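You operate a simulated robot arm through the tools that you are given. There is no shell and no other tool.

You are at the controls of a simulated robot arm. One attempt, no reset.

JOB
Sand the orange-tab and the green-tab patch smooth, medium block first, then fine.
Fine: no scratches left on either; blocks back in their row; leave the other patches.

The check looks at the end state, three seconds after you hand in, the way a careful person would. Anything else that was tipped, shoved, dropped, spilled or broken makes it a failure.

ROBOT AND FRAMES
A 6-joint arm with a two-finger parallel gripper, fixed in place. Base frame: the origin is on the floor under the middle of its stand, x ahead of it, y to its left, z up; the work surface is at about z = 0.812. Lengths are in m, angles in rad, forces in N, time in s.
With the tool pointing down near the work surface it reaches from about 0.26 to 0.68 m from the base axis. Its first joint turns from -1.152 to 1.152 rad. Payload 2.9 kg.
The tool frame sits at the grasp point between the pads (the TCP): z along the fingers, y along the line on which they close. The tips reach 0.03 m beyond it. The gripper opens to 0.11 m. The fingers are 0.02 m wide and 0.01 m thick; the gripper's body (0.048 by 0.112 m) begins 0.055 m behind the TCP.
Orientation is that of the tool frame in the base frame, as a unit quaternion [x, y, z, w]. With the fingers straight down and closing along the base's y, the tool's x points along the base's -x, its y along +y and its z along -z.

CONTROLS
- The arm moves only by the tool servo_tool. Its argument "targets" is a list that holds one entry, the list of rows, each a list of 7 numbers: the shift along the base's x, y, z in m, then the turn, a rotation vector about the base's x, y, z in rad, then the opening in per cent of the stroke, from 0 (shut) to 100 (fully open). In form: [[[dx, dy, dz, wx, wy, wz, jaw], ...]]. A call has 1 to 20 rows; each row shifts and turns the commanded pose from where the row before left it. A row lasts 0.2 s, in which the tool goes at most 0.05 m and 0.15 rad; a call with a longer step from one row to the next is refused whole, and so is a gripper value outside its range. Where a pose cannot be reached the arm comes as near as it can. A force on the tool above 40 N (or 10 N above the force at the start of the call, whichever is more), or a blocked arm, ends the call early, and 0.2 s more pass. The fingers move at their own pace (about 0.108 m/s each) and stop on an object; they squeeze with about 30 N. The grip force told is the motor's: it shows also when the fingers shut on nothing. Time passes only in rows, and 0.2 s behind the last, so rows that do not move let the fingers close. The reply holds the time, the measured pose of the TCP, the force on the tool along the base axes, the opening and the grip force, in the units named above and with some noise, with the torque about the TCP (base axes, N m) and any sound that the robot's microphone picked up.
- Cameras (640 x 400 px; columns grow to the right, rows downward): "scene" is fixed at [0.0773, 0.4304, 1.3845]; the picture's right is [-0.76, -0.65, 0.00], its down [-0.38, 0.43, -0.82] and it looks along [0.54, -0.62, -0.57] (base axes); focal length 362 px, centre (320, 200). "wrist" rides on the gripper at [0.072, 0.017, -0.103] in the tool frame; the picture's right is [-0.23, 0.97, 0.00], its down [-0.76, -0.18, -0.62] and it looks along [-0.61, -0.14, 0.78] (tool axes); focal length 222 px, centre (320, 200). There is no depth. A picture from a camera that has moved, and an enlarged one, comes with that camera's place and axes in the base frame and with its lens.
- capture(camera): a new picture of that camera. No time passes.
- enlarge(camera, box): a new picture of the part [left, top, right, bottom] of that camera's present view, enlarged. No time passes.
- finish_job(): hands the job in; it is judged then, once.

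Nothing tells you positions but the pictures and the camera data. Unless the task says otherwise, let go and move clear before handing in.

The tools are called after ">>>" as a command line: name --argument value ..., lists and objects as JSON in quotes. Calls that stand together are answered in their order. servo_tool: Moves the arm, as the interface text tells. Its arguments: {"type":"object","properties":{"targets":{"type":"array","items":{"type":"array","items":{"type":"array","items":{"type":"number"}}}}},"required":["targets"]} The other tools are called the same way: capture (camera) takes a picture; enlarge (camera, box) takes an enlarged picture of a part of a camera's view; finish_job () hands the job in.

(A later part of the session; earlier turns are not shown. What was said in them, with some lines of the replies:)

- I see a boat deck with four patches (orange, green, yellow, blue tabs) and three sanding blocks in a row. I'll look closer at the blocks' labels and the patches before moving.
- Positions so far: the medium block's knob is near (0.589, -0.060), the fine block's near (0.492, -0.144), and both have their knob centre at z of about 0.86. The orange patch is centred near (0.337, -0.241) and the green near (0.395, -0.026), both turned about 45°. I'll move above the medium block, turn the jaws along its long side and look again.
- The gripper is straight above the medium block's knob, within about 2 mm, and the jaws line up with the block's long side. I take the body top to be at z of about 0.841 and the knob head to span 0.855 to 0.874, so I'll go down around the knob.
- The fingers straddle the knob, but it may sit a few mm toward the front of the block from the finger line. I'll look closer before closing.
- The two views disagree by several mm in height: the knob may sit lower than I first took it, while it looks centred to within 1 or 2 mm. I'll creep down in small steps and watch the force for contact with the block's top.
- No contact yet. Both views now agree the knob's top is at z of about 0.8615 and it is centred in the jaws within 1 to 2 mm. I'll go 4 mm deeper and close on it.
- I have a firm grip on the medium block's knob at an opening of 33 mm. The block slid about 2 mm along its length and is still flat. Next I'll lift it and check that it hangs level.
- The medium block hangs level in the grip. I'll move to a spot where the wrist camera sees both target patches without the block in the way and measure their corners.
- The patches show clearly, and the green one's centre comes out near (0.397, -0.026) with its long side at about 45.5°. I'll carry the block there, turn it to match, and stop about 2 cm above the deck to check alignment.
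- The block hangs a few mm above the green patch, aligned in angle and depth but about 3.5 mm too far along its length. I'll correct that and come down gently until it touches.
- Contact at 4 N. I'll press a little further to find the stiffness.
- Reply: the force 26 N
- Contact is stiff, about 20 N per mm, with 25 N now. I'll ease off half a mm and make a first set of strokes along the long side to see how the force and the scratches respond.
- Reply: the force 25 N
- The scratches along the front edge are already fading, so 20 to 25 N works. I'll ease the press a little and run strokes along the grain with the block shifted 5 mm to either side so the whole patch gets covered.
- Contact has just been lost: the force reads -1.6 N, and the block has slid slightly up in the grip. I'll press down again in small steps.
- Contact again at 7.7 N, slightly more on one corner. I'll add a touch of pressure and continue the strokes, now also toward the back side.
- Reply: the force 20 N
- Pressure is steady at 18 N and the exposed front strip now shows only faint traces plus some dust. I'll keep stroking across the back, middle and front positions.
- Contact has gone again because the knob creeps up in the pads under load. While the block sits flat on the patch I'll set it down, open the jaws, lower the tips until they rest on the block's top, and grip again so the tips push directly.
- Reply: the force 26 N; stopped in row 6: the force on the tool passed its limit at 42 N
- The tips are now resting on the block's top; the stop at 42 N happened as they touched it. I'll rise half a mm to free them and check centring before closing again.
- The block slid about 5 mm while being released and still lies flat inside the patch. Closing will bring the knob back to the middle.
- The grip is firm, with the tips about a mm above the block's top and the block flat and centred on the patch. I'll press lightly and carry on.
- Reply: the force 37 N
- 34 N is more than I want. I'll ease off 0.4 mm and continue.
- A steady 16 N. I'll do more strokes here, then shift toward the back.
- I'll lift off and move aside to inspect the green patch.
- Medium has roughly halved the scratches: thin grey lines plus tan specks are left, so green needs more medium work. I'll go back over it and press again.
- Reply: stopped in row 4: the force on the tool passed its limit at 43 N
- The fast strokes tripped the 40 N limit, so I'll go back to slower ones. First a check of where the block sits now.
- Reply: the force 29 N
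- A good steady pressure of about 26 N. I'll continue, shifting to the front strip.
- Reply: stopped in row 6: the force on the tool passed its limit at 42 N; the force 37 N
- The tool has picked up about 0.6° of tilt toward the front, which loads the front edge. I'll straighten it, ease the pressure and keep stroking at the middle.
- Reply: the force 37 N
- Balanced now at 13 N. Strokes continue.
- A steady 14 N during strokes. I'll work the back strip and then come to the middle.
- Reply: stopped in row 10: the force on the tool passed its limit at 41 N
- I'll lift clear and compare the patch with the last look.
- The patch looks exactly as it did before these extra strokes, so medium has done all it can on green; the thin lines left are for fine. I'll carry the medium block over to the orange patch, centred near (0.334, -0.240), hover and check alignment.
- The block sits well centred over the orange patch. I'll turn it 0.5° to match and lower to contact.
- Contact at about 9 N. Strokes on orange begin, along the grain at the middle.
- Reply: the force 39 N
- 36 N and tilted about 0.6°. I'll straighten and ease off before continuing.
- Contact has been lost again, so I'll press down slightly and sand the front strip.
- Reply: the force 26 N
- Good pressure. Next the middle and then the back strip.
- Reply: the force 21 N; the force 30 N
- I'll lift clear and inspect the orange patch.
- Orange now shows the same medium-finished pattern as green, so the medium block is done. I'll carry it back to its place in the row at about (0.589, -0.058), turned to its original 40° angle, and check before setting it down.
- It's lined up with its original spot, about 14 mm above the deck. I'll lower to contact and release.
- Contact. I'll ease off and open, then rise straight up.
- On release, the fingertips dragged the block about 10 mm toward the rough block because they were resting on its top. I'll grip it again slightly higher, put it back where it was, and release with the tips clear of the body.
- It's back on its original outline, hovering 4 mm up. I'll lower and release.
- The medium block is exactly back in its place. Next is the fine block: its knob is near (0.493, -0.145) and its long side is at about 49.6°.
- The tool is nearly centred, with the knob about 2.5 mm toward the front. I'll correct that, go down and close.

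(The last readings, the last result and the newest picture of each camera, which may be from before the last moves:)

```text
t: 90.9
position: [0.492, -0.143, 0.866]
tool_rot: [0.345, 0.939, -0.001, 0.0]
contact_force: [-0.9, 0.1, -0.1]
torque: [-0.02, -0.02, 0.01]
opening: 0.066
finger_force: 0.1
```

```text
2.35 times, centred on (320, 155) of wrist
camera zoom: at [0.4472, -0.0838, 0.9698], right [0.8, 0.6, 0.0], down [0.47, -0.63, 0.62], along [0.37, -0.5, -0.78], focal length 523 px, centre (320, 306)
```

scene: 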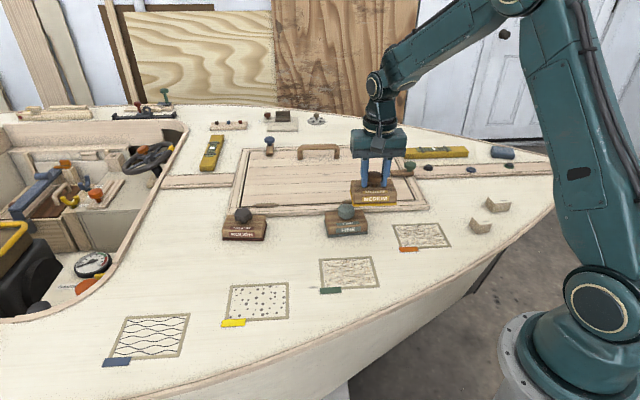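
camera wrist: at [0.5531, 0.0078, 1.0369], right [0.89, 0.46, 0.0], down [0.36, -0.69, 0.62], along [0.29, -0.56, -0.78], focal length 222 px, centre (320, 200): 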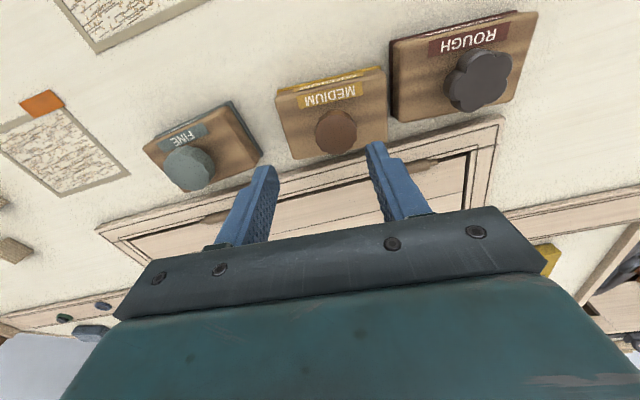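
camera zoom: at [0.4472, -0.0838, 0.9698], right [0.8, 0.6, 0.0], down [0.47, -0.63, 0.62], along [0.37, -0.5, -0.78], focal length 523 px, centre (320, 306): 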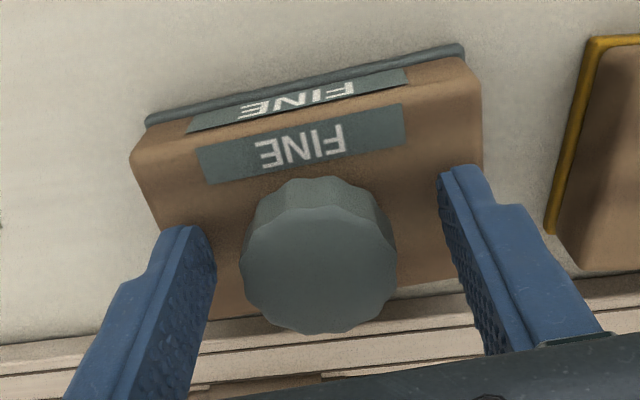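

>>> servo_tool --targets '[[[0, 0, 0, 0, 0, 0, 45], [0, 0, 0, 0, 0, 0, 25], [0, 0, 0, 0, 0, 0, 25], [0, 0, 0, 0, 0, 0, 25], [0, 0, 0, 0, 0, 0, 25]]]'

>>> enlarge --camera "scene" --box '[210, 190, 380, 296]'

>>> enlarge --camera "wrist" --box '[200, 70, 440, 240]'

```text
t: 92.1
position: [0.4913, -0.1441, 0.867]
tool_rot: [0.345, 0.939, -0.001, 0.0]
contact_force: [-0.6, -0.9, 1.9]
torque: [0.06, 0.01, 0.0]
opening: 0.0392
finger_force: 30.0
```

```text
3.76 times, centred on (295, 243) of scene
camera zoom: at [0.0773, 0.4304, 1.3845], right [-0.76, -0.65, 0.0], down [-0.38, 0.43, -0.82], along [0.54, -0.62, -0.57], focal length 1365 px, centre (414, 38)
```

zoom: 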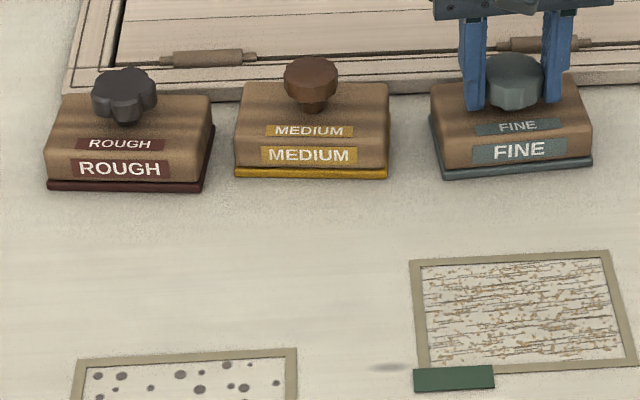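

```text
2.35 times, centred on (320, 155) of wrist
camera zoom: at [0.4473, -0.0839, 0.9699], right [0.8, 0.6, 0.0], down [0.47, -0.63, 0.62], along [0.37, -0.5, -0.78], focal length 523 px, centre (320, 306)
```

zoom: 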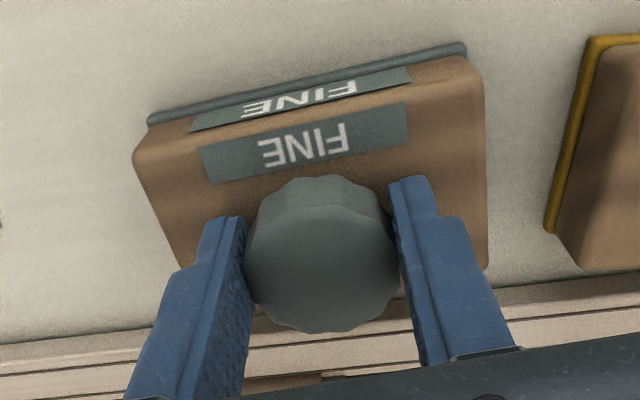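

I have the fine block firmly at an opening of 39 mm. I'll lift it and take it to the orange patch, turned to match.

>>> servo_tool --targets '[[[0, 0, 0.01, 0, 0, 0, 25], [0, 0, 0.04, 0, 0, 0, 25], [0, 0, 0.04, 0, 0, 0, 25], [-0.031, -0.02, 0, 0, 0, -0.0176, 25], [-0.031, -0.02, 0, 0, 0, -0.0176, 25], [-0.031, -0.02, 0, 0, 0, -0.0176, 25], [-0.031, -0.02, 0, 0, 0, -0.0176, 25], [-0.031, -0.02, 0, 0, 0, -0.0176, 25], [0, 0, -0.04, 0, 0, 0, 25], [0, 0, -0.03, 0, 0, 0, 25], [0, 0, -0.013, 0, 0, 0, 25], [0, 0, 0, 0, 0, 0, 25]]]'

>>> enlarge --camera "wrist" --box '[180, 20, 440, 220]'

>>> enlarge --camera "scene" --box '[370, 170, 490, 270]'

```text
t: 94.7
position: [0.3377, -0.244, 0.8732]
tool_rot: [0.386, 0.923, -0.001, 0.0]
contact_force: [0.8, -0.1, -1.7]
torque: [-0.02, 0.0, -0.02]
opening: 0.0394
finger_force: 30.4
```

```text
2.00 times, centred on (310, 120) of wrist
camera zoom: at [0.2981, -0.1797, 0.9759], right [0.85, 0.52, 0.0], down [0.41, -0.67, 0.62], along [0.33, -0.53, -0.78], focal length 444 px, centre (340, 360)
```

zoom: 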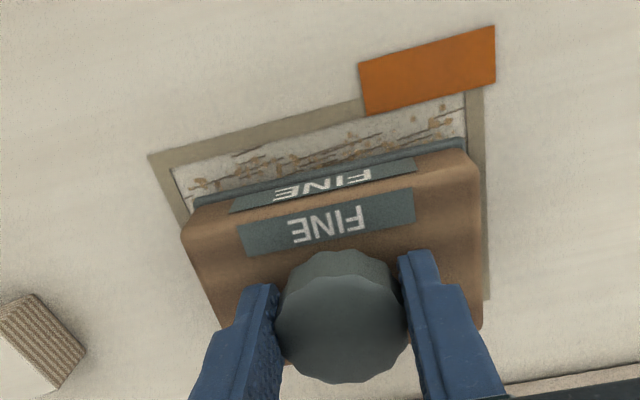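

```text
4.00 times, centred on (430, 220) of scene
camera zoom: at [0.0773, 0.4304, 1.3845], right [-0.76, -0.65, 0.0], down [-0.38, 0.43, -0.82], along [0.54, -0.62, -0.57], focal length 1450 px, centre (-120, 120)
```

zoom: 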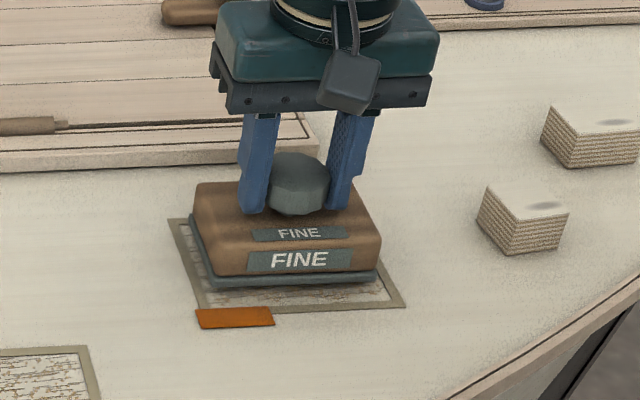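

The fine block is centred along its length but about 4 mm too far back. I'll correct that and lower to contact.

>>> servo_tool --targets '[[[-0.0028, 0.0028, -0.003, 0, 0, 0, 25], [0, 0, -0.002, 0, 0, 0, 25], [0, 0, -0.001, 0, 0, 0, 25], [0, 0, 0, 0, 0, 0, 25]]]'

```text
t: 95.7
position: [0.3355, -0.2408, 0.8675]
tool_rot: [0.386, 0.923, -0.001, 0.0]
contact_force: [0.2, 0.4, -2.2]
torque: [-0.01, 0.0, 0.03]
opening: 0.0393
finger_force: 29.4
```

>>> servo_tool --targets '[[[0, 0, -0.0007, 0, 0, 0, 25], [0, 0, -0.0004, 0, 0, 0, 25], [0, 0, 0, 0, 0, 0, 25]]]'

```text
t: 96.5
position: [0.3347, -0.2405, 0.8672]
tool_rot: [0.385, 0.923, -0.001, 0.0]
contact_force: [-5.0, -1.7, 12.6]
torque: [0.44, -0.08, 0.17]
opening: 0.0393
finger_force: 30.1
```

Contact at 12.6 N, so the fine strokes on orange begin.

>>> servo_tool --targets '[[[0.007, 0.0069, 0, 0, 0, 0, 25], [-0.007, -0.0069, 0, 0, 0, 0, 25], [-0.007, -0.0069, 0, 0, 0, 0, 25], [0.007, 0.0069, 0, 0, 0, 0, 25], [0.007, 0.0069, 0, 0, 0, 0, 25], [-0.007, -0.0069, 0, 0, 0, 0, 25], [-0.007, -0.0069, 0, 0, 0, 0, 25], [0.007, 0.0069, 0, 0, 0, 0, 25], [0, 0, 0, 0, 0, 0, 25]]]'

>>> enlarge --camera "wrist" --box '[180, 20, 440, 220]'

```text
t: 98.5
position: [0.3351, -0.2422, 0.8678]
tool_rot: [0.385, 0.923, 0.0, -0.001]
contact_force: [-1.1, -1.5, 3.4]
torque: [-0.05, -0.17, -0.07]
opening: 0.0392
finger_force: 30.0
```

```text
2.00 times, centred on (310, 120) of wrist
camera zoom: at [0.2962, -0.1778, 0.9699], right [0.85, 0.52, 0.0], down [0.41, -0.67, 0.62], along [0.33, -0.53, -0.78], focal length 444 px, centre (340, 360)
```

zoom: 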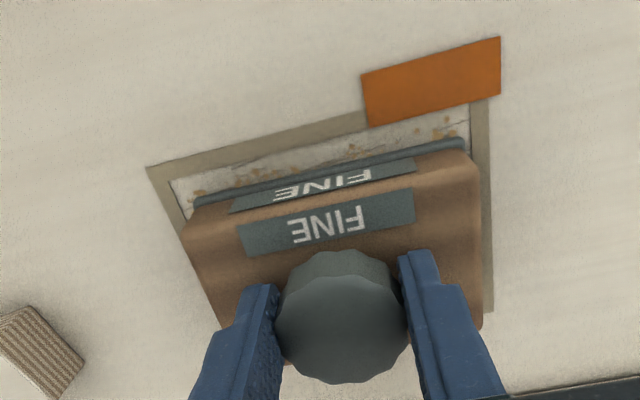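

It's working. The block is about 3 mm too far along +u, so I'll shift it as I move to the front strip and add a little pressure.

>>> servo_tool --targets '[[[-0.0067, 0.0025, -0.0003, 0, 0, 0, 25], [0.007, 0.0069, 0, 0, 0, 0, 25], [-0.007, -0.0069, 0, 0, 0, 0, 25], [-0.007, -0.0069, 0, 0, 0, 0, 25], [0.007, 0.0069, 0, 0, 0, 0, 25], [0.007, 0.0069, 0, 0, 0, 0, 25], [-0.007, -0.0069, 0, 0, 0, 0, 25], [-0.007, -0.0069, 0, 0, 0, 0, 25], [0.007, 0.0069, 0, 0, 0, 0, 25], [0, 0, 0, 0, 0, 0, 25]]]'

>>> enlarge --camera "wrist" --box '[180, 20, 440, 220]'

```text
t: 100.7
position: [0.3289, -0.2395, 0.8675]
tool_rot: [0.386, 0.923, -0.001, -0.001]
contact_force: [-3.4, -3.9, 11.4]
torque: [-0.17, -0.26, -0.11]
opening: 0.0393
finger_force: 29.3
```

```text
2.00 times, centred on (310, 120) of wrist
camera zoom: at [0.2892, -0.1756, 0.9696], right [0.85, 0.52, 0.0], down [0.41, -0.67, 0.62], along [0.32, -0.53, -0.78], focal length 444 px, centre (340, 360)
```

zoom: 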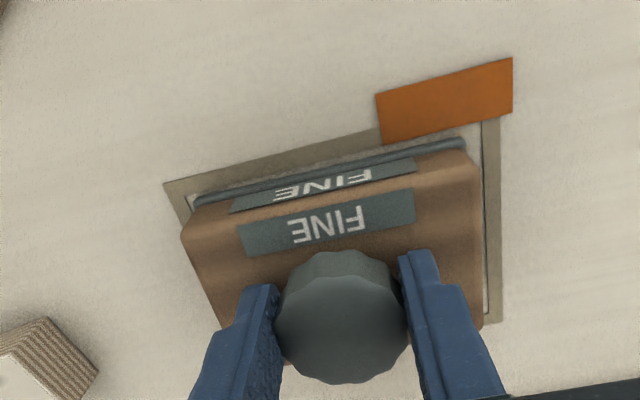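

Steady 11 N and the exposed strip looks clean. More strokes, moving from the front to the middle.

>>> servo_tool --targets '[[[0, 0, -0.0002, 0, 0, 0, 25], [0.007, 0.0069, 0, 0, 0, 0, 25], [-0.007, -0.0069, 0, 0, 0, 0, 25], [-0.007, -0.0069, 0, 0, 0, 0, 25], [0.007, 0.0069, 0, 0, 0, 0, 25], [0.0036, -0.0036, 0, 0, 0, 0, 25], [0.007, 0.0069, 0, 0, 0, 0, 25], [-0.007, -0.0069, 0, 0, 0, 0, 25], [-0.007, -0.0069, 0, 0, 0, 0, 25], [0.007, 0.0069, 0, 0, 0, 0, 25], [0, 0, 0, 0, 0, 0, 25]]]'

```text
t: 103.1
position: [0.333, -0.2429, 0.8669]
tool_rot: [0.385, 0.923, -0.001, -0.001]
contact_force: [0.0, 0.7, -0.8]
torque: [0.01, -0.03, -0.02]
opening: 0.0394
finger_force: 29.8
```

>>> servo_tool --targets '[[[0, 0, -0.0006, 0, 0, 0, 25], [0.007, 0.0069, 0, 0, 0, 0, 25], [-0.007, -0.0069, 0, 0, 0, 0, 25], [-0.007, -0.0069, 0, 0, 0, 0, 25], [0.007, 0.0069, 0, 0, 0, 0, 25], [0.0036, -0.0036, 0, 0, 0, 0, 25], [0, 0, 0, 0, 0, 0, 25]]]'

```text
t: 104.7
position: [0.3354, -0.2453, 0.8672]
tool_rot: [0.386, 0.923, -0.001, 0.0]
contact_force: [-7.9, 3.7, 20.2]
torque: [-0.19, -0.17, -0.05]
opening: 0.0392
finger_force: 29.9
```

>>> servo_tool --targets '[[[0.007, 0.0069, 0, 0, 0, 0, 25], [-0.007, -0.0069, 0, 0, 0, 0, 25], [-0.007, -0.0069, 0, 0, 0, 0, 25], [0.007, 0.0069, 0, 0, 0, 0, 25], [0.007, 0.0069, 0, 0, 0, 0, 25], [-0.007, -0.0069, 0, 0, 0, 0, 25], [-0.007, -0.0069, 0, 0, 0, 0, 25], [0.007, 0.0069, 0, 0, 0, 0, 25], [0, 0, 0, 0, 0, 0, 25]]]'

>>> enlarge --camera "wrist" --box '[180, 20, 440, 220]'

```text
t: 106.7
position: [0.3335, -0.2479, 0.8661]
tool_rot: [0.387, 0.922, -0.003, 0.001]
contact_force: [-8.9, -8.4, 33.0]
torque: [-0.05, 0.01, -0.08]
opening: 0.0396
finger_force: 29.7
```

```text
2.00 times, centred on (310, 120) of wrist
camera zoom: at [0.2954, -0.1834, 0.9686], right [0.85, 0.52, 0.0], down [0.41, -0.66, 0.63], along [0.32, -0.54, -0.78], focal length 444 px, centre (340, 360)
```

zoom: 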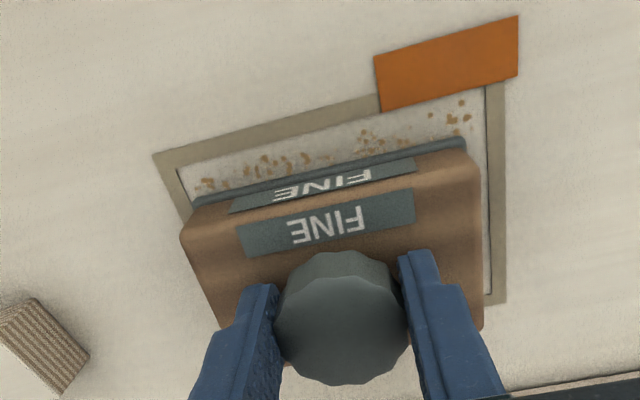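

The scratch lines at the front are gone, leaving only dust specks. I'll ease off slightly, do more strokes at the back, and then inspect.

>>> servo_tool --targets '[[[0, 0, 0.0004, 0, 0, 0, 25], [0.007, 0.0069, 0, 0, 0, 0, 25], [-0.007, -0.0069, 0, 0, 0, 0, 25], [-0.007, -0.0069, 0, 0, 0, 0, 25], [0.007, 0.0069, 0, 0, 0, 0, 25], [-0.0036, 0.0036, 0, 0, 0, 0, 25], [0.007, 0.0069, 0, 0, 0, 0, 25], [-0.007, -0.0069, 0, 0, 0, 0, 25], [-0.007, -0.0069, 0, 0, 0, 0, 25], [0.007, 0.0069, 0, 0, 0, 0, 25], [0, 0, 0, 0, 0, 0, 25]]]'

```text
t: 109.1
position: [0.3325, -0.2423, 0.8663]
tool_rot: [0.386, 0.923, -0.001, 0.0]
contact_force: [-0.7, 0.3, -2.1]
torque: [0.01, -0.02, -0.02]
opening: 0.0393
finger_force: 29.9
```

Now I'll lift and move aside to inspect the orange patch.

>>> servo_tool --targets '[[[0, 0, 0.01, 0, 0, 0, 25], [0, 0, 0.03, 0, 0, 0, 25], [0, 0, 0.03, 0, 0, 0, 25], [0, 0, 0.03, 0, 0, 0, 25], [0.03, 0.03, 0, 0, 0, 0, 25], [0.03, 0.03, 0, 0, 0, 0, 25], [0.03, 0.03, 0, 0, 0, 0, 25], [0, 0, 0, 0, 0, 0, 25]]]'

>>> enlarge --camera "scene" --box '[380, 205, 470, 265]'

>>> capture --camera "wrist"

```text
t: 110.9
position: [0.4224, -0.1528, 0.9679]
tool_rot: [0.386, 0.923, -0.001, 0.0]
contact_force: [0.4, -0.6, -2.1]
torque: [-0.02, 0.02, -0.01]
opening: 0.0393
finger_force: 29.6
```

```text
6.67 times, centred on (425, 235) of scene
camera zoom: at [0.0773, 0.4304, 1.3845], right [-0.76, -0.65, 0.0], down [-0.38, 0.43, -0.82], along [0.54, -0.62, -0.57], focal length 2417 px, centre (-380, -33)
```

zoom: 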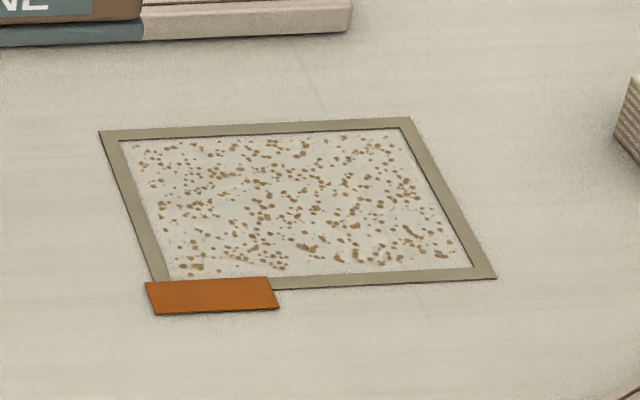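

```text
taken
camera wrist: at [0.3834, -0.0894, 1.071], right [0.85, 0.52, 0.0], down [0.41, -0.67, 0.62], along [0.33, -0.53, -0.78], focal length 222 px, centre (320, 200)
```

wrist: 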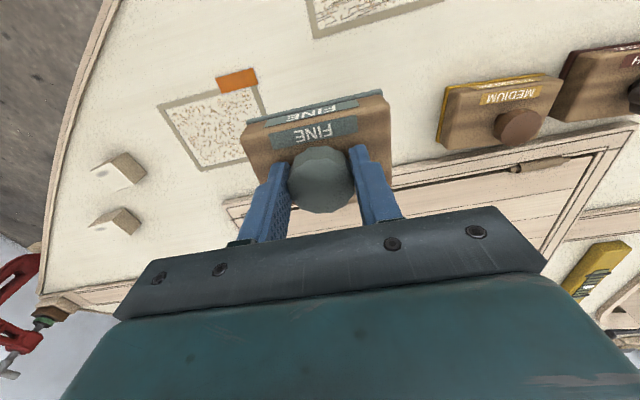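

The orange patch shows no scratch lines now, only specks. I'll zoom in further to tell whether any marks remain.

>>> enlarge --camera "scene" --box '[390, 218, 456, 252]'

>>> enlarge --camera "wrist" --box '[145, 60, 285, 180]'

>>> enlarge --camera "scene" --box '[315, 255, 385, 297]'

```text
9.70 times, centred on (423, 235) of scene
camera zoom: at [0.0773, 0.4304, 1.3845], right [-0.76, -0.65, 0.0], down [-0.38, 0.43, -0.82], along [0.54, -0.62, -0.57], focal length 3515 px, centre (-679, -139)
```

zoom: 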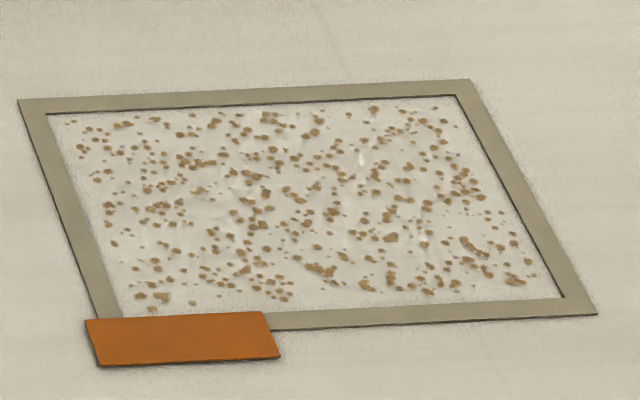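

```text
3.33 times, centred on (215, 120) of wrist
camera zoom: at [0.3834, -0.0894, 1.071], right [0.85, 0.52, 0.0], down [0.41, -0.67, 0.62], along [0.33, -0.53, -0.78], focal length 740 px, centre (670, 467)
```

zoom: 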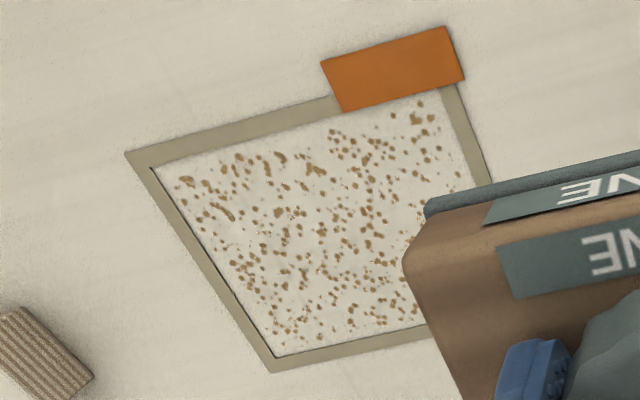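

```text
9.14 times, centred on (350, 276) of scene
camera zoom: at [0.0773, 0.4304, 1.3845], right [-0.76, -0.65, 0.0], down [-0.38, 0.43, -0.82], along [0.54, -0.62, -0.57], focal length 3314 px, centre (46, -495)
```

zoom: 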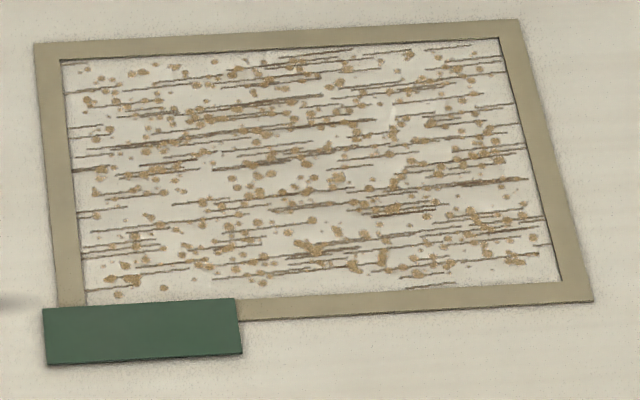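

Orange is free of lines everywhere, with only dust specks left. Next I'll take the fine block to the green patch.

>>> servo_tool --targets '[[[-0.0074, 0.0318, 0, 0, 0, 0.003, 25], [-0.0074, 0.0318, 0, 0, 0, 0.003, 25], [-0.0074, 0.0318, 0, 0, 0, 0.003, 25], [-0.0074, 0.0318, 0, 0, 0, 0.003, 25], [0, 0, -0.045, 0, 0, 0, 25], [0, 0, -0.04, 0, 0, 0, 25], [0, 0, -0.01, 0, 0, 0, 25], [0, 0, 0, 0, 0, 0, 25]]]'

>>> enlarge --camera "wrist" --box '[180, 20, 440, 220]'

>>> enlarge --camera "scene" --box '[290, 210, 410, 310]'

```text
t: 112.7
position: [0.3923, -0.0253, 0.8708]
tool_rot: [0.38, 0.925, -0.001, 0.0]
contact_force: [0.0, -0.5, -1.9]
torque: [-0.03, -0.02, 0.03]
opening: 0.0393
finger_force: 29.8
```

```text
2.00 times, centred on (310, 120) of wrist
camera zoom: at [0.353, 0.0377, 0.9738], right [0.85, 0.53, 0.0], down [0.42, -0.66, 0.62], along [0.33, -0.53, -0.78], focal length 444 px, centre (340, 360)
```

zoom: 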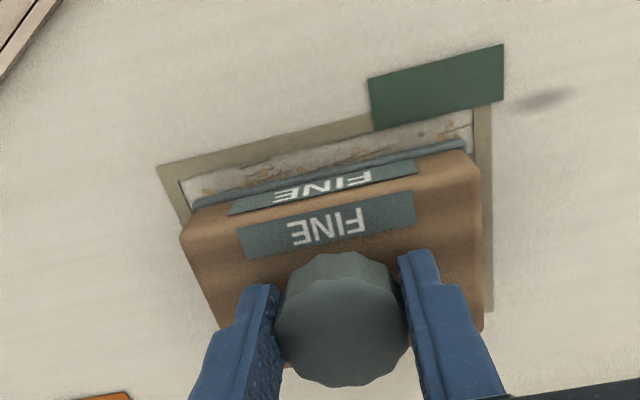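

```text
4.00 times, centred on (350, 260) of scene
camera zoom: at [0.0773, 0.4304, 1.3845], right [-0.76, -0.65, 0.0], down [-0.38, 0.43, -0.82], along [0.54, -0.62, -0.57], focal length 1450 px, centre (200, -40)
```

zoom: 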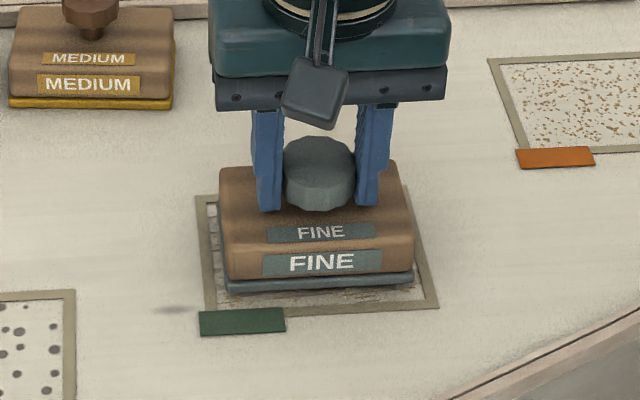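

Well centred over green. I'll lower to contact.

>>> servo_tool --targets '[[[0, 0, -0.003, 0, 0, 0, 25], [0, 0, -0.0012, 0, 0, 0, 25], [0, 0, 0, 0, 0, 0, 25]]]'

```text
t: 113.5
position: [0.3907, -0.026, 0.8672]
tool_rot: [0.379, 0.925, -0.001, 0.0]
contact_force: [-0.1, 0.3, -2.2]
torque: [0.0, 0.0, 0.01]
opening: 0.0393
finger_force: 30.3
```

>>> servo_tool --targets '[[[0, 0, -0.0007, 0, 0, 0, 25], [0, 0, -0.0004, 0, 0, 0, 25], [0, 0, 0, 0, 0, 0, 25]]]'

```text
t: 114.3
position: [0.3918, -0.0253, 0.866]
tool_rot: [0.38, 0.925, -0.001, -0.001]
contact_force: [1.5, 0.5, -1.8]
torque: [-0.01, 0.02, -0.01]
opening: 0.0395
finger_force: 29.6
```

>>> servo_tool --targets '[[[0, 0, -0.0006, 0, 0, 0, 25], [0, 0, -0.0004, 0, 0, 0, 25], [0, 0, 0, 0, 0, 0, 25]]]'

```text
t: 115.1
position: [0.3929, -0.0246, 0.8667]
tool_rot: [0.38, 0.925, -0.001, 0.001]
contact_force: [-6.9, -1.4, 18.3]
torque: [0.46, 0.15, 0.13]
opening: 0.0394
finger_force: 29.9
```

Contact at 18 N, so I'll start the strokes.

>>> servo_tool --targets '[[[0.007, 0.0071, 0, 0, 0, 0, 25], [-0.007, -0.0071, 0, 0, 0, 0, 25], [-0.007, -0.0071, 0, 0, 0, 0, 25], [0.007, 0.0071, 0, 0, 0, 0, 25], [0.007, 0.0071, 0, 0, 0, 0, 25], [-0.007, -0.0071, 0, 0, 0, 0, 25], [-0.007, -0.0071, 0, 0, 0, 0, 25], [0.007, 0.0071, 0, 0, 0, 0, 25], [0, 0, 0, 0, 0, 0, 25]]]'

```text
t: 117.1
position: [0.3908, -0.0257, 0.8651]
tool_rot: [0.38, 0.925, -0.002, -0.001]
contact_force: [-1.3, -1.7, 3.1]
torque: [-0.05, -0.32, -0.12]
opening: 0.0391
finger_force: 30.0
```

>>> servo_tool --targets '[[[-0.0036, 0.0035, -0.0004, 0, 0, 0, 25], [0.007, 0.0071, 0, 0, 0, 0, 25], [-0.007, -0.0071, 0, 0, 0, 0, 25], [-0.007, -0.0071, 0, 0, 0, 0, 25], [0.007, 0.0071, 0, 0, 0, 0, 25], [0.007, 0.0071, 0, 0, 0, 0, 25], [-0.007, -0.0071, 0, 0, 0, 0, 25], [-0.007, -0.0071, 0, 0, 0, 0, 25], [0.007, 0.0071, 0, 0, 0, 0, 25], [0, 0, 0, 0, 0, 0, 25]]]'

>>> enlarge --camera "wrist" --box '[180, 20, 440, 220]'

```text
t: 119.3
position: [0.3893, -0.022, 0.8645]
tool_rot: [0.38, 0.925, -0.001, -0.001]
contact_force: [-2.8, -5.0, 15.0]
torque: [-0.47, -0.22, -0.21]
opening: 0.0394
finger_force: 30.4
```

```text
2.00 times, centred on (310, 120) of wrist
camera zoom: at [0.3488, 0.0423, 0.9667], right [0.85, 0.53, 0.0], down [0.42, -0.66, 0.62], along [0.33, -0.53, -0.78], focal length 444 px, centre (340, 360)
```

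zoom: 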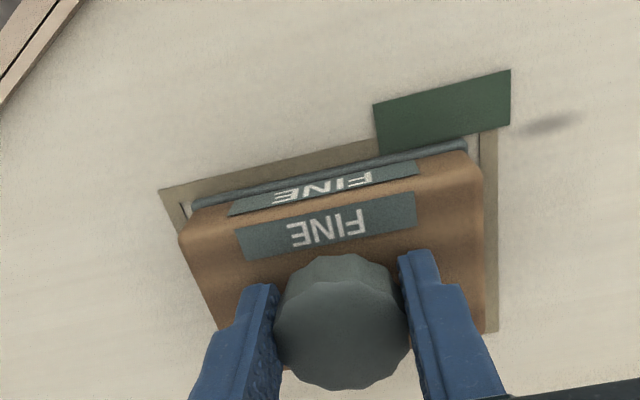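

Good, a steady 15 N. A few more strokes here, then the middle.

>>> servo_tool --targets '[[[0.007, 0.0071, 0, 0, 0, 0, 25], [-0.007, -0.0071, 0, 0, 0, 0, 25], [-0.007, -0.0071, 0, 0, 0, 0, 25], [0.007, 0.0071, 0, 0, 0, 0, 25], [0.0036, -0.0035, 0, 0, 0, 0, 25], [0.007, 0.0071, 0, 0, 0, 0, 25], [-0.007, -0.0071, 0, 0, 0, 0, 25], [-0.007, -0.0071, 0, 0, 0, 0, 25], [0.007, 0.0071, 0, 0, 0, 0, 25], [0, 0, 0, 0, 0, 0, 25]]]'

```text
t: 121.5
position: [0.3923, -0.0252, 0.8634]
tool_rot: [0.379, 0.925, -0.001, 0.0]
contact_force: [-0.4, -1.4, 2.8]
torque: [0.05, -0.12, -0.06]
opening: 0.0394
finger_force: 30.0
```

>>> servo_tool --targets '[[[0, 0, -0.0004, 0, 0, 0, 25], [0.007, 0.0071, 0, 0, 0, 0, 25], [-0.007, -0.0071, 0, 0, 0, 0, 25], [-0.007, -0.0071, 0, 0, 0, 0, 25], [0.007, 0.0071, 0, 0, 0, 0, 25], [0.0036, -0.0035, 0, 0, 0, 0, 25], [0, 0, 0, 0, 0, 0, 25]]]'

```text
t: 123.1
position: [0.3953, -0.0289, 0.8644]
tool_rot: [0.38, 0.925, -0.001, 0.001]
contact_force: [-0.2, 0.1, -2.8]
torque: [-0.03, -0.01, -0.02]
opening: 0.0394
finger_force: 29.4
```

>>> servo_tool --targets '[[[0, 0, -0.0006, 0, 0, 0, 25], [0, 0, -0.0003, 0, 0, 0, 25], [0.007, 0.0071, 0, 0, 0, 0, 25], [-0.007, -0.0071, 0, 0, 0, 0, 25], [-0.007, -0.0071, 0, 0, 0, 0, 25], [0.007, 0.0071, 0, 0, 0, 0, 25], [0, 0, 0, 0, 0, 0, 25]]]'

```text
t: 124.7
position: [0.3962, -0.028, 0.8637]
tool_rot: [0.38, 0.925, -0.002, 0.0]
contact_force: [-3.7, -5.6, 13.3]
torque: [-0.24, 0.13, -0.06]
opening: 0.0394
finger_force: 29.9
```

Steady at 13 N on the back strip. I'll continue here.

>>> servo_tool --targets '[[[0.007, 0.0071, 0, 0, 0, 0, 25], [-0.007, -0.0071, 0, 0, 0, 0, 25], [-0.007, -0.0071, 0, 0, 0, 0, 25], [0.007, 0.0071, 0, 0, 0, 0, 25], [0.007, 0.0071, 0, 0, 0, 0, 25], [-0.007, -0.0071, 0, 0, 0, 0, 25], [-0.007, -0.0071, 0, 0, 0, 0, 25], [0.007, 0.0071, 0, 0, 0, 0, 25], [0, 0, 0, 0, 0, 0, 25]]]'

>>> enlarge --camera "wrist" --box '[180, 20, 440, 220]'

>>> enlarge --camera "scene" --box '[290, 210, 410, 310]'

```text
t: 126.7
position: [0.3967, -0.0291, 0.8627]
tool_rot: [0.38, 0.925, -0.002, 0.0]
contact_force: [-3.0, -4.8, 11.5]
torque: [-0.31, 0.03, -0.1]
opening: 0.0396
finger_force: 30.1
```

```text
2.00 times, centred on (310, 120) of wrist
camera zoom: at [0.3562, 0.0338, 0.9661], right [0.85, 0.53, 0.0], down [0.42, -0.66, 0.62], along [0.33, -0.53, -0.78], focal length 444 px, centre (340, 360)
```

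zoom: 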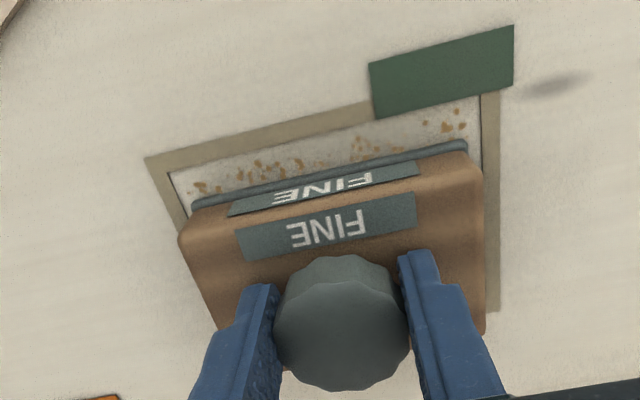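

```text
4.00 times, centred on (350, 260) of scene
camera zoom: at [0.0771, 0.4303, 1.3845], right [-0.76, -0.65, 0.0], down [-0.38, 0.43, -0.82], along [0.54, -0.62, -0.57], focal length 1450 px, centre (200, -40)
```

zoom: 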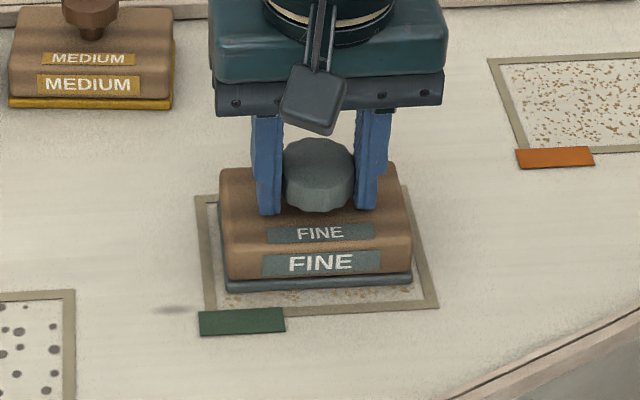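

>>> servo_tool --targets '[[[0.0015, -0.0015, -0.0001, 0, 0, 0, 25], [0.007, 0.0071, 0, 0, 0, 0, 25], [-0.007, -0.0071, 0, 0, 0, 0, 25], [-0.007, -0.0071, 0, 0, 0, 0, 25], [0.007, 0.0071, 0, 0, 0, 0, 25], [0, 0, 0.01, 0, 0, 0, 25], [0, 0, 0.03, 0, 0, 0, 25], [0, 0, 0.04, 0, 0, 0, 25], [0, 0, 0.025, 0, 0, 0, 25], [0.03, -0.03, 0, 0, 0, 0, 25], [0.03, -0.03, 0, 0, 0, 0, 25], [0.02, -0.035, 0, 0, 0, 0, 25], [0, 0, 0, 0, 0, 0, 25]]]'

>>> enlarge --camera "scene" --box '[315, 255, 385, 297]'

>>> enlarge --camera "scene" --box '[390, 218, 456, 252]'

>>> capture --camera "scene"

```text
t: 129.5
position: [0.4779, -0.1248, 0.9686]
tool_rot: [0.379, 0.925, -0.001, 0.0]
contact_force: [0.5, 0.2, -1.8]
torque: [0.01, -0.03, -0.01]
opening: 0.0392
finger_force: 29.8
```

```text
9.14 times, centred on (350, 276) of scene
camera zoom: at [0.0773, 0.4304, 1.3845], right [-0.76, -0.65, 0.0], down [-0.38, 0.43, -0.82], along [0.54, -0.62, -0.57], focal length 3314 px, centre (46, -495)
```

zoom: 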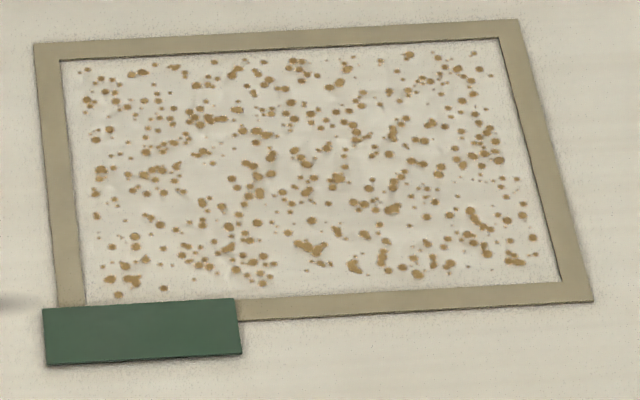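

```text
9.70 times, centred on (423, 235) of scene
camera zoom: at [0.0773, 0.4304, 1.3845], right [-0.76, -0.65, 0.0], down [-0.38, 0.43, -0.82], along [0.54, -0.62, -0.57], focal length 3515 px, centre (-679, -139)
```

zoom: 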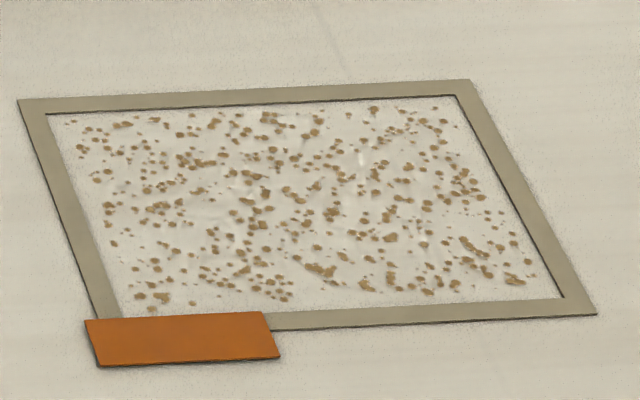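

```text
taken
```

scene: 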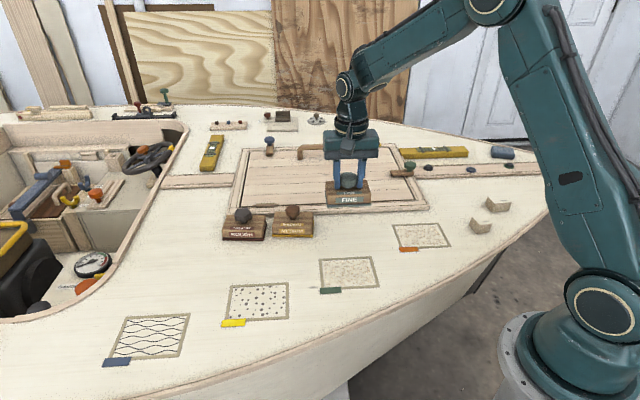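

Both patches are now free of lines and look identical, with only dust specks on them. I'll zoom in tightly to be sure no faint scratches remain.

>>> enlarge --camera "scene" --box '[318, 257, 352, 289]'

>>> enlarge --camera "scene" --box '[346, 257, 380, 289]'

>>> enlarge --camera "scene" --box '[392, 221, 424, 251]'

>>> enlarge --camera "scene" --box '[420, 221, 452, 251]'

```text
12.50 times, centred on (335, 273) of scene
camera zoom: at [0.0773, 0.4304, 1.3845], right [-0.76, -0.65, 0.0], down [-0.38, 0.43, -0.82], along [0.54, -0.62, -0.57], focal length 4531 px, centre (132, -712)
```

zoom: 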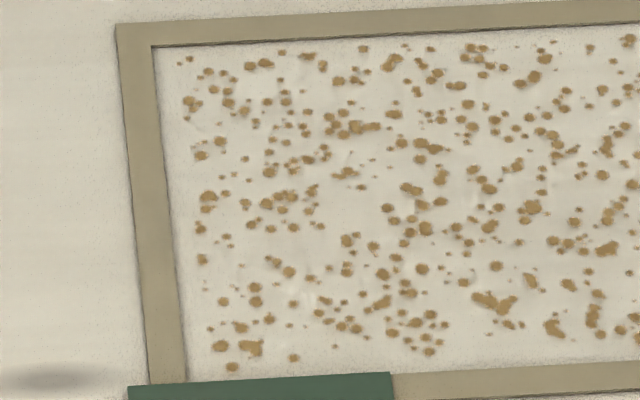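

```text
12.50 times, centred on (363, 273) of scene
camera zoom: at [0.0773, 0.4304, 1.3845], right [-0.76, -0.65, 0.0], down [-0.38, 0.43, -0.82], along [0.54, -0.62, -0.57], focal length 4531 px, centre (-218, -712)
```

zoom: 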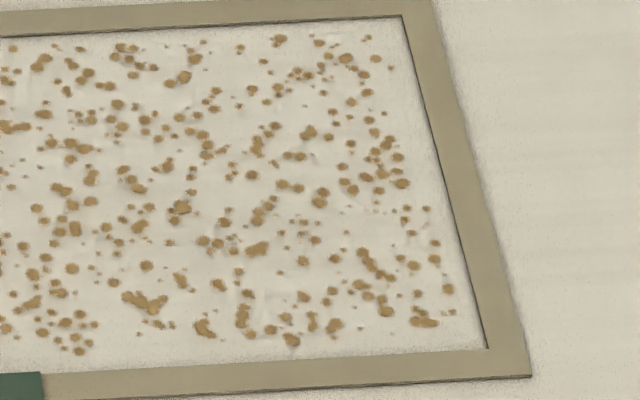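

```text
13.33 times, centred on (408, 236) of scene
camera zoom: at [0.0773, 0.4304, 1.3845], right [-0.76, -0.65, 0.0], down [-0.38, 0.43, -0.82], along [0.54, -0.62, -0.57], focal length 4833 px, centre (-853, -280)
```

zoom: 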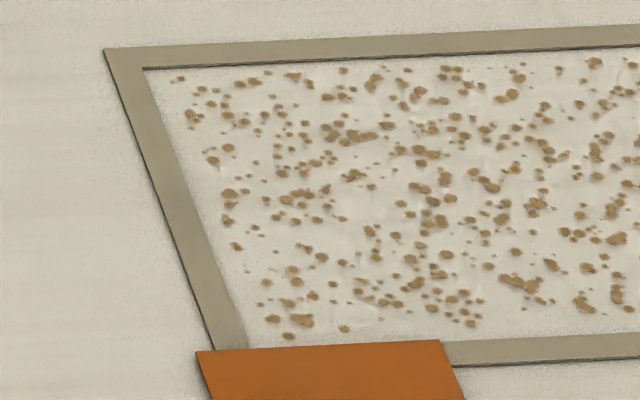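

```text
13.33 times, centred on (436, 236) of scene
camera zoom: at [0.0773, 0.4304, 1.3845], right [-0.76, -0.65, 0.0], down [-0.38, 0.43, -0.82], along [0.54, -0.62, -0.57], focal length 4833 px, centre (-1227, -280)
```

zoom: 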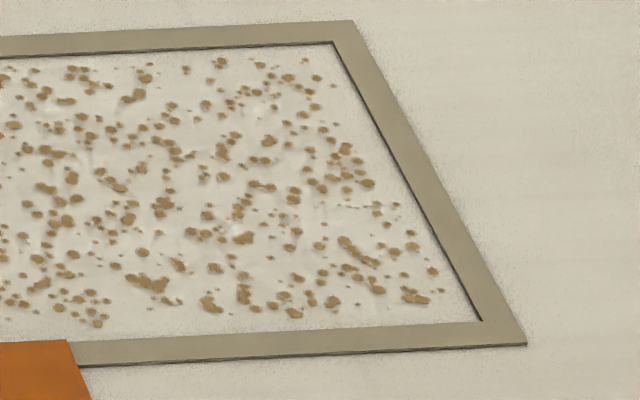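

No scratches remain on either patch, and both show the same light dust. I'll take the fine block back to its place at (0.491, -0.144), 49.6°, and check above the spot first.

>>> servo_tool --targets '[[[0.0067, -0.0094, 0, 0, 0, 0.0368, 25], [0.0066, -0.0094, 0, 0, 0, 0.0368, 25], [0, 0, -0.04, 0, 0, 0, 25], [0, 0, -0.04, 0, 0, 0, 25], [0, 0, -0.012, 0, 0, 0, 25], [0, 0, 0, 0, 0, 0, 25]]]'

>>> enlarge --camera "scene" --box '[210, 190, 380, 296]'

>>> enlarge --camera "wrist" --box '[200, 70, 440, 240]'

```text
t: 130.9
position: [0.4909, -0.1438, 0.8769]
tool_rot: [0.345, 0.939, -0.001, 0.002]
contact_force: [0.5, -0.2, -2.3]
torque: [0.01, -0.02, 0.04]
opening: 0.0393
finger_force: 30.5
```

```text
3.76 times, centred on (295, 243) of scene
camera zoom: at [0.0773, 0.4304, 1.3845], right [-0.76, -0.65, 0.0], down [-0.38, 0.43, -0.82], along [0.54, -0.62, -0.57], focal length 1365 px, centre (414, 38)
```

zoom: 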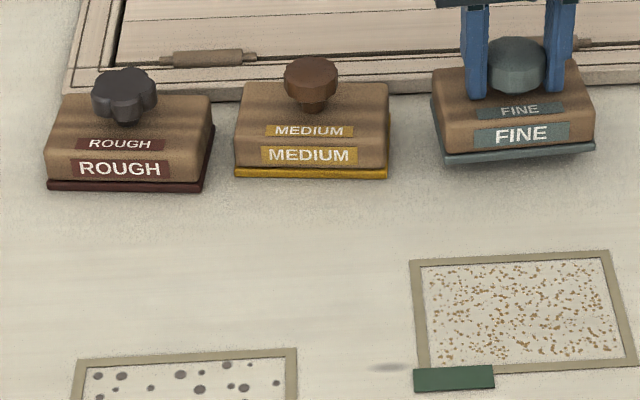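

```text
2.35 times, centred on (320, 155) of wrist
camera zoom: at [0.4464, -0.084, 0.9794], right [0.8, 0.59, 0.0], down [0.46, -0.63, 0.62], along [0.37, -0.5, -0.78], focal length 523 px, centre (320, 306)
```

zoom: 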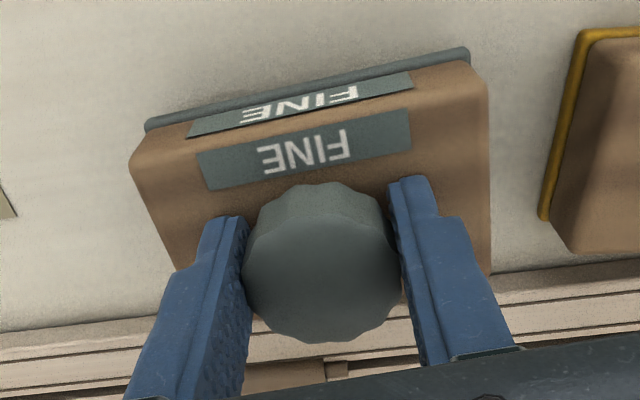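

It's lined up with its original outline, about 13 mm up. I'll lower gently to just above the deck.

>>> servo_tool --targets '[[[0, 0, -0.007, 0, 0, 0, 25], [0, 0, -0.004, 0, 0, 0, 25], [0, 0, -0.001, 0, 0, 0, 25], [0, 0, 0, 0, 0, 0, 25]]]'

>>> enlarge --camera "scene" --box '[315, 190, 385, 240]'

```text
t: 131.9
position: [0.4905, -0.1446, 0.8637]
tool_rot: [0.345, 0.939, -0.001, 0.0]
contact_force: [0.1, -0.6, -3.0]
torque: [0.01, 0.0, 0.02]
opening: 0.0395
finger_force: 30.3
```

```text
8.00 times, centred on (350, 215) of scene
camera zoom: at [0.0773, 0.4304, 1.3845], right [-0.76, -0.65, 0.0], down [-0.38, 0.43, -0.82], along [0.54, -0.62, -0.57], focal length 2900 px, centre (80, 80)
```

zoom: 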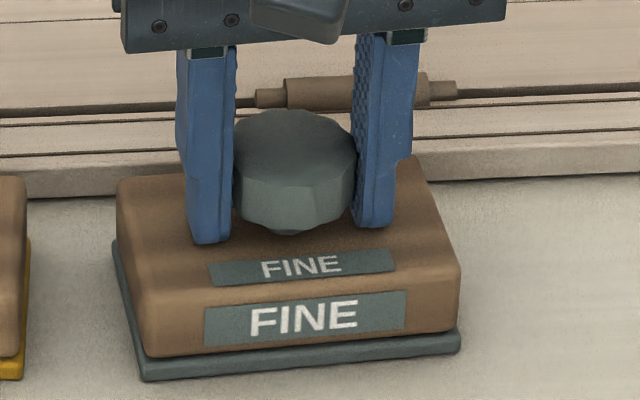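

>>> servo_tool --targets '[[[0, 0, -0.0004, 0, 0, 0, 25], [0, 0, -0.0003, 0, 0, 0, 25], [0, 0, 0, 0, 0, 0, 25]]]'

```text
t: 132.7
position: [0.492, -0.1432, 0.8626]
tool_rot: [0.345, 0.939, -0.001, 0.001]
contact_force: [0.3, 1.0, 1.1]
torque: [0.14, -0.04, -0.03]
opening: 0.0395
finger_force: 29.9
```

Light contact only. I'll ease up half a mm, open, then rise straight up.

>>> servo_tool --targets '[[[0, 0, 0.0007, 0, 0, 0, 25], [0, 0, 0, 0, 0, 0, 25], [0, 0, 0, 0, 0, 0, 40], [0, 0, 0, 0, 0, 0, 50], [0, 0, 0.003, 0, 0, 0, 60], [0, 0, 0.01, 0, 0, 0, 60], [0, 0, 0.03, 0, 0, 0, 60], [0, 0, 0.04, 0, 0, 0, 60], [0, 0, 0, 0, 0, 0, 60]]]'

>>> enlarge --camera "scene" --box '[210, 190, 380, 296]'

>>> capture --camera "wrist"

```text
t: 134.7
position: [0.4907, -0.145, 0.9484]
tool_rot: [0.344, 0.939, -0.001, 0.001]
contact_force: [0.0, 0.2, 0.0]
torque: [0.02, -0.04, 0.0]
opening: 0.066
finger_force: 0.0
```

```text
3.76 times, centred on (295, 243) of scene
camera zoom: at [0.0773, 0.4304, 1.3845], right [-0.76, -0.65, 0.0], down [-0.38, 0.43, -0.82], along [0.54, -0.62, -0.57], focal length 1365 px, centre (414, 38)
```

zoom: 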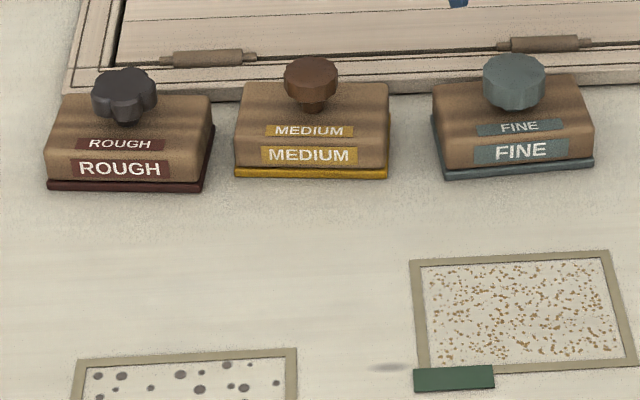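

```text
taken
camera wrist: at [0.4466, -0.0843, 1.0513], right [0.8, 0.59, 0.0], down [0.46, -0.63, 0.62], along [0.37, -0.5, -0.78], focal length 222 px, centre (320, 200)
```

wrist: 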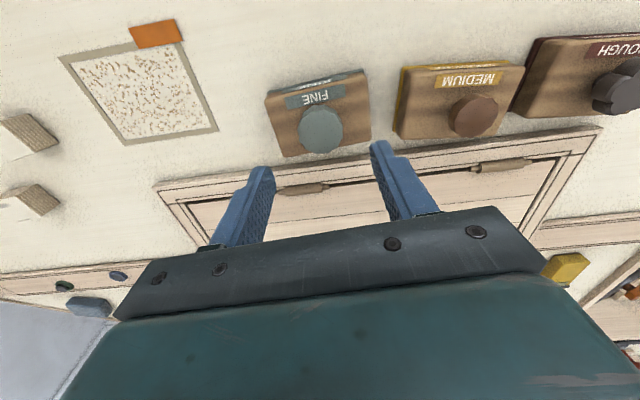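

All three blocks are back on their original outlines. I'll move the arm up and clear, then do a final check of everything.

>>> servo_tool --targets '[[[0, 0, 0.05, 0, 0, 0, 60], [0, 0, 0.05, 0, 0, 0, 60], [-0.015, -0.038, 0, 0, 0, 0, 60], [-0.015, -0.038, 0, 0, 0, 0, 60], [-0.015, -0.038, 0, 0, 0, 0, 60], [-0.015, -0.038, 0, 0, 0, 0, 60], [0, 0, 0, 0, 0, 0, 60]]]'

>>> capture --camera "scene"

>>> enlarge --camera "scene" --box '[310, 210, 460, 300]'

>>> enlarge --camera "scene" --box '[90, 270, 310, 380]'

```text
t: 136.3
position: [0.4281, -0.2958, 1.0466]
tool_rot: [0.345, 0.938, -0.001, 0.0]
contact_force: [0.5, 0.0, 0.0]
torque: [-0.03, -0.02, 0.05]
opening: 0.0657
finger_force: 0.1
```

```text
taken
```

scene: 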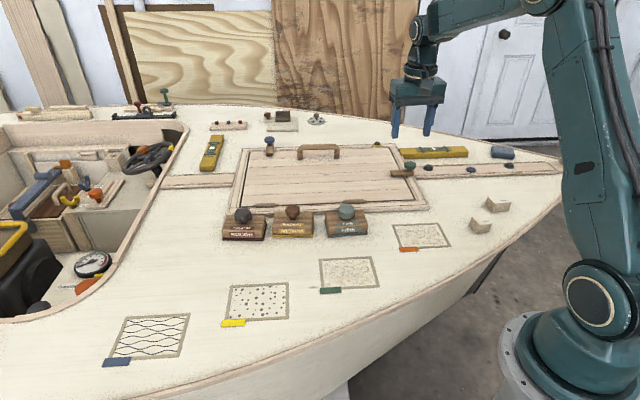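

```text
4.27 times, centred on (385, 255) of scene
camera zoom: at [0.0773, 0.4304, 1.3845], right [-0.76, -0.65, 0.0], down [-0.38, 0.43, -0.82], along [0.54, -0.62, -0.57], focal length 1547 px, centre (43, -35)
```

zoom: 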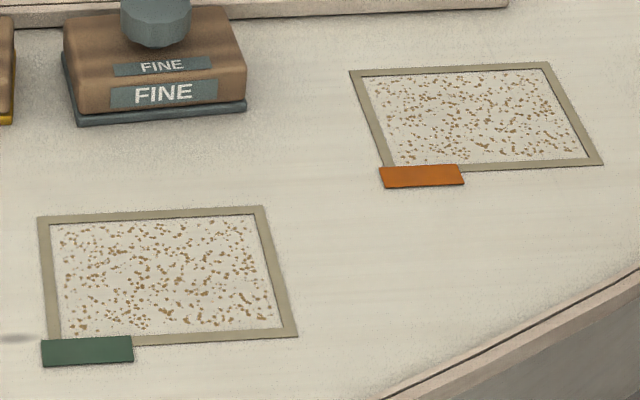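

```text
2.91 times, centred on (200, 325) of scene
camera zoom: at [0.0773, 0.4304, 1.3845], right [-0.76, -0.65, 0.0], down [-0.38, 0.43, -0.82], along [0.54, -0.62, -0.57], focal length 1054 px, centre (669, -164)
```

zoom: 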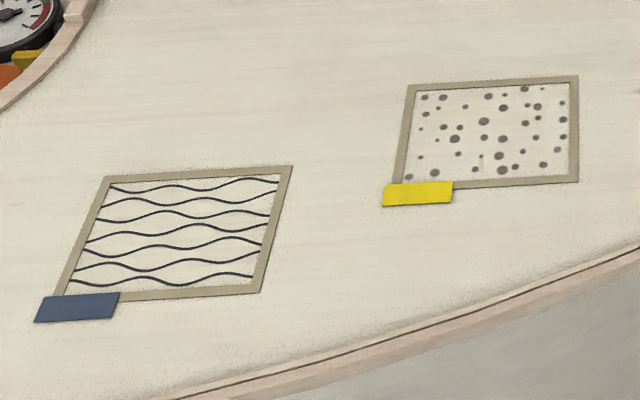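

Both target patches are free of scratches, with only sanding dust on them. The yellow and blue patches are untouched, all three blocks stand back in their row, and the gripper is empty and clear, so I'm handing in.

>>> finish_job

```text
The job is handed in.
```

The orange-tab and green-tab patches are both sanded, medium block first and then fine. In the close-up pictures I could see no scratches left on either. The job is handed in, but I have not seen the result of the check.

- **Dust:** both patches still carry brown specks that first showed up after the medium sanding and look like sanding dust. I did not try to remove them.
- **Blocks:** all three are in their row. The medium block slid about 10 mm when I first let it go, so I picked it up again and set it back on its original spot. The fine block is also back on its original spot, and I never touched the rough one.
- **Other patches:** the yellow-tab and blue-tab patches are untouched.
- **Force stops:** the arm tripped its 40 N force limit four times while working on the green patch with the medium block. Nothing was tipped or broken, and I saw no damage to the patch.

The gripper is empty and clear of the work surface.
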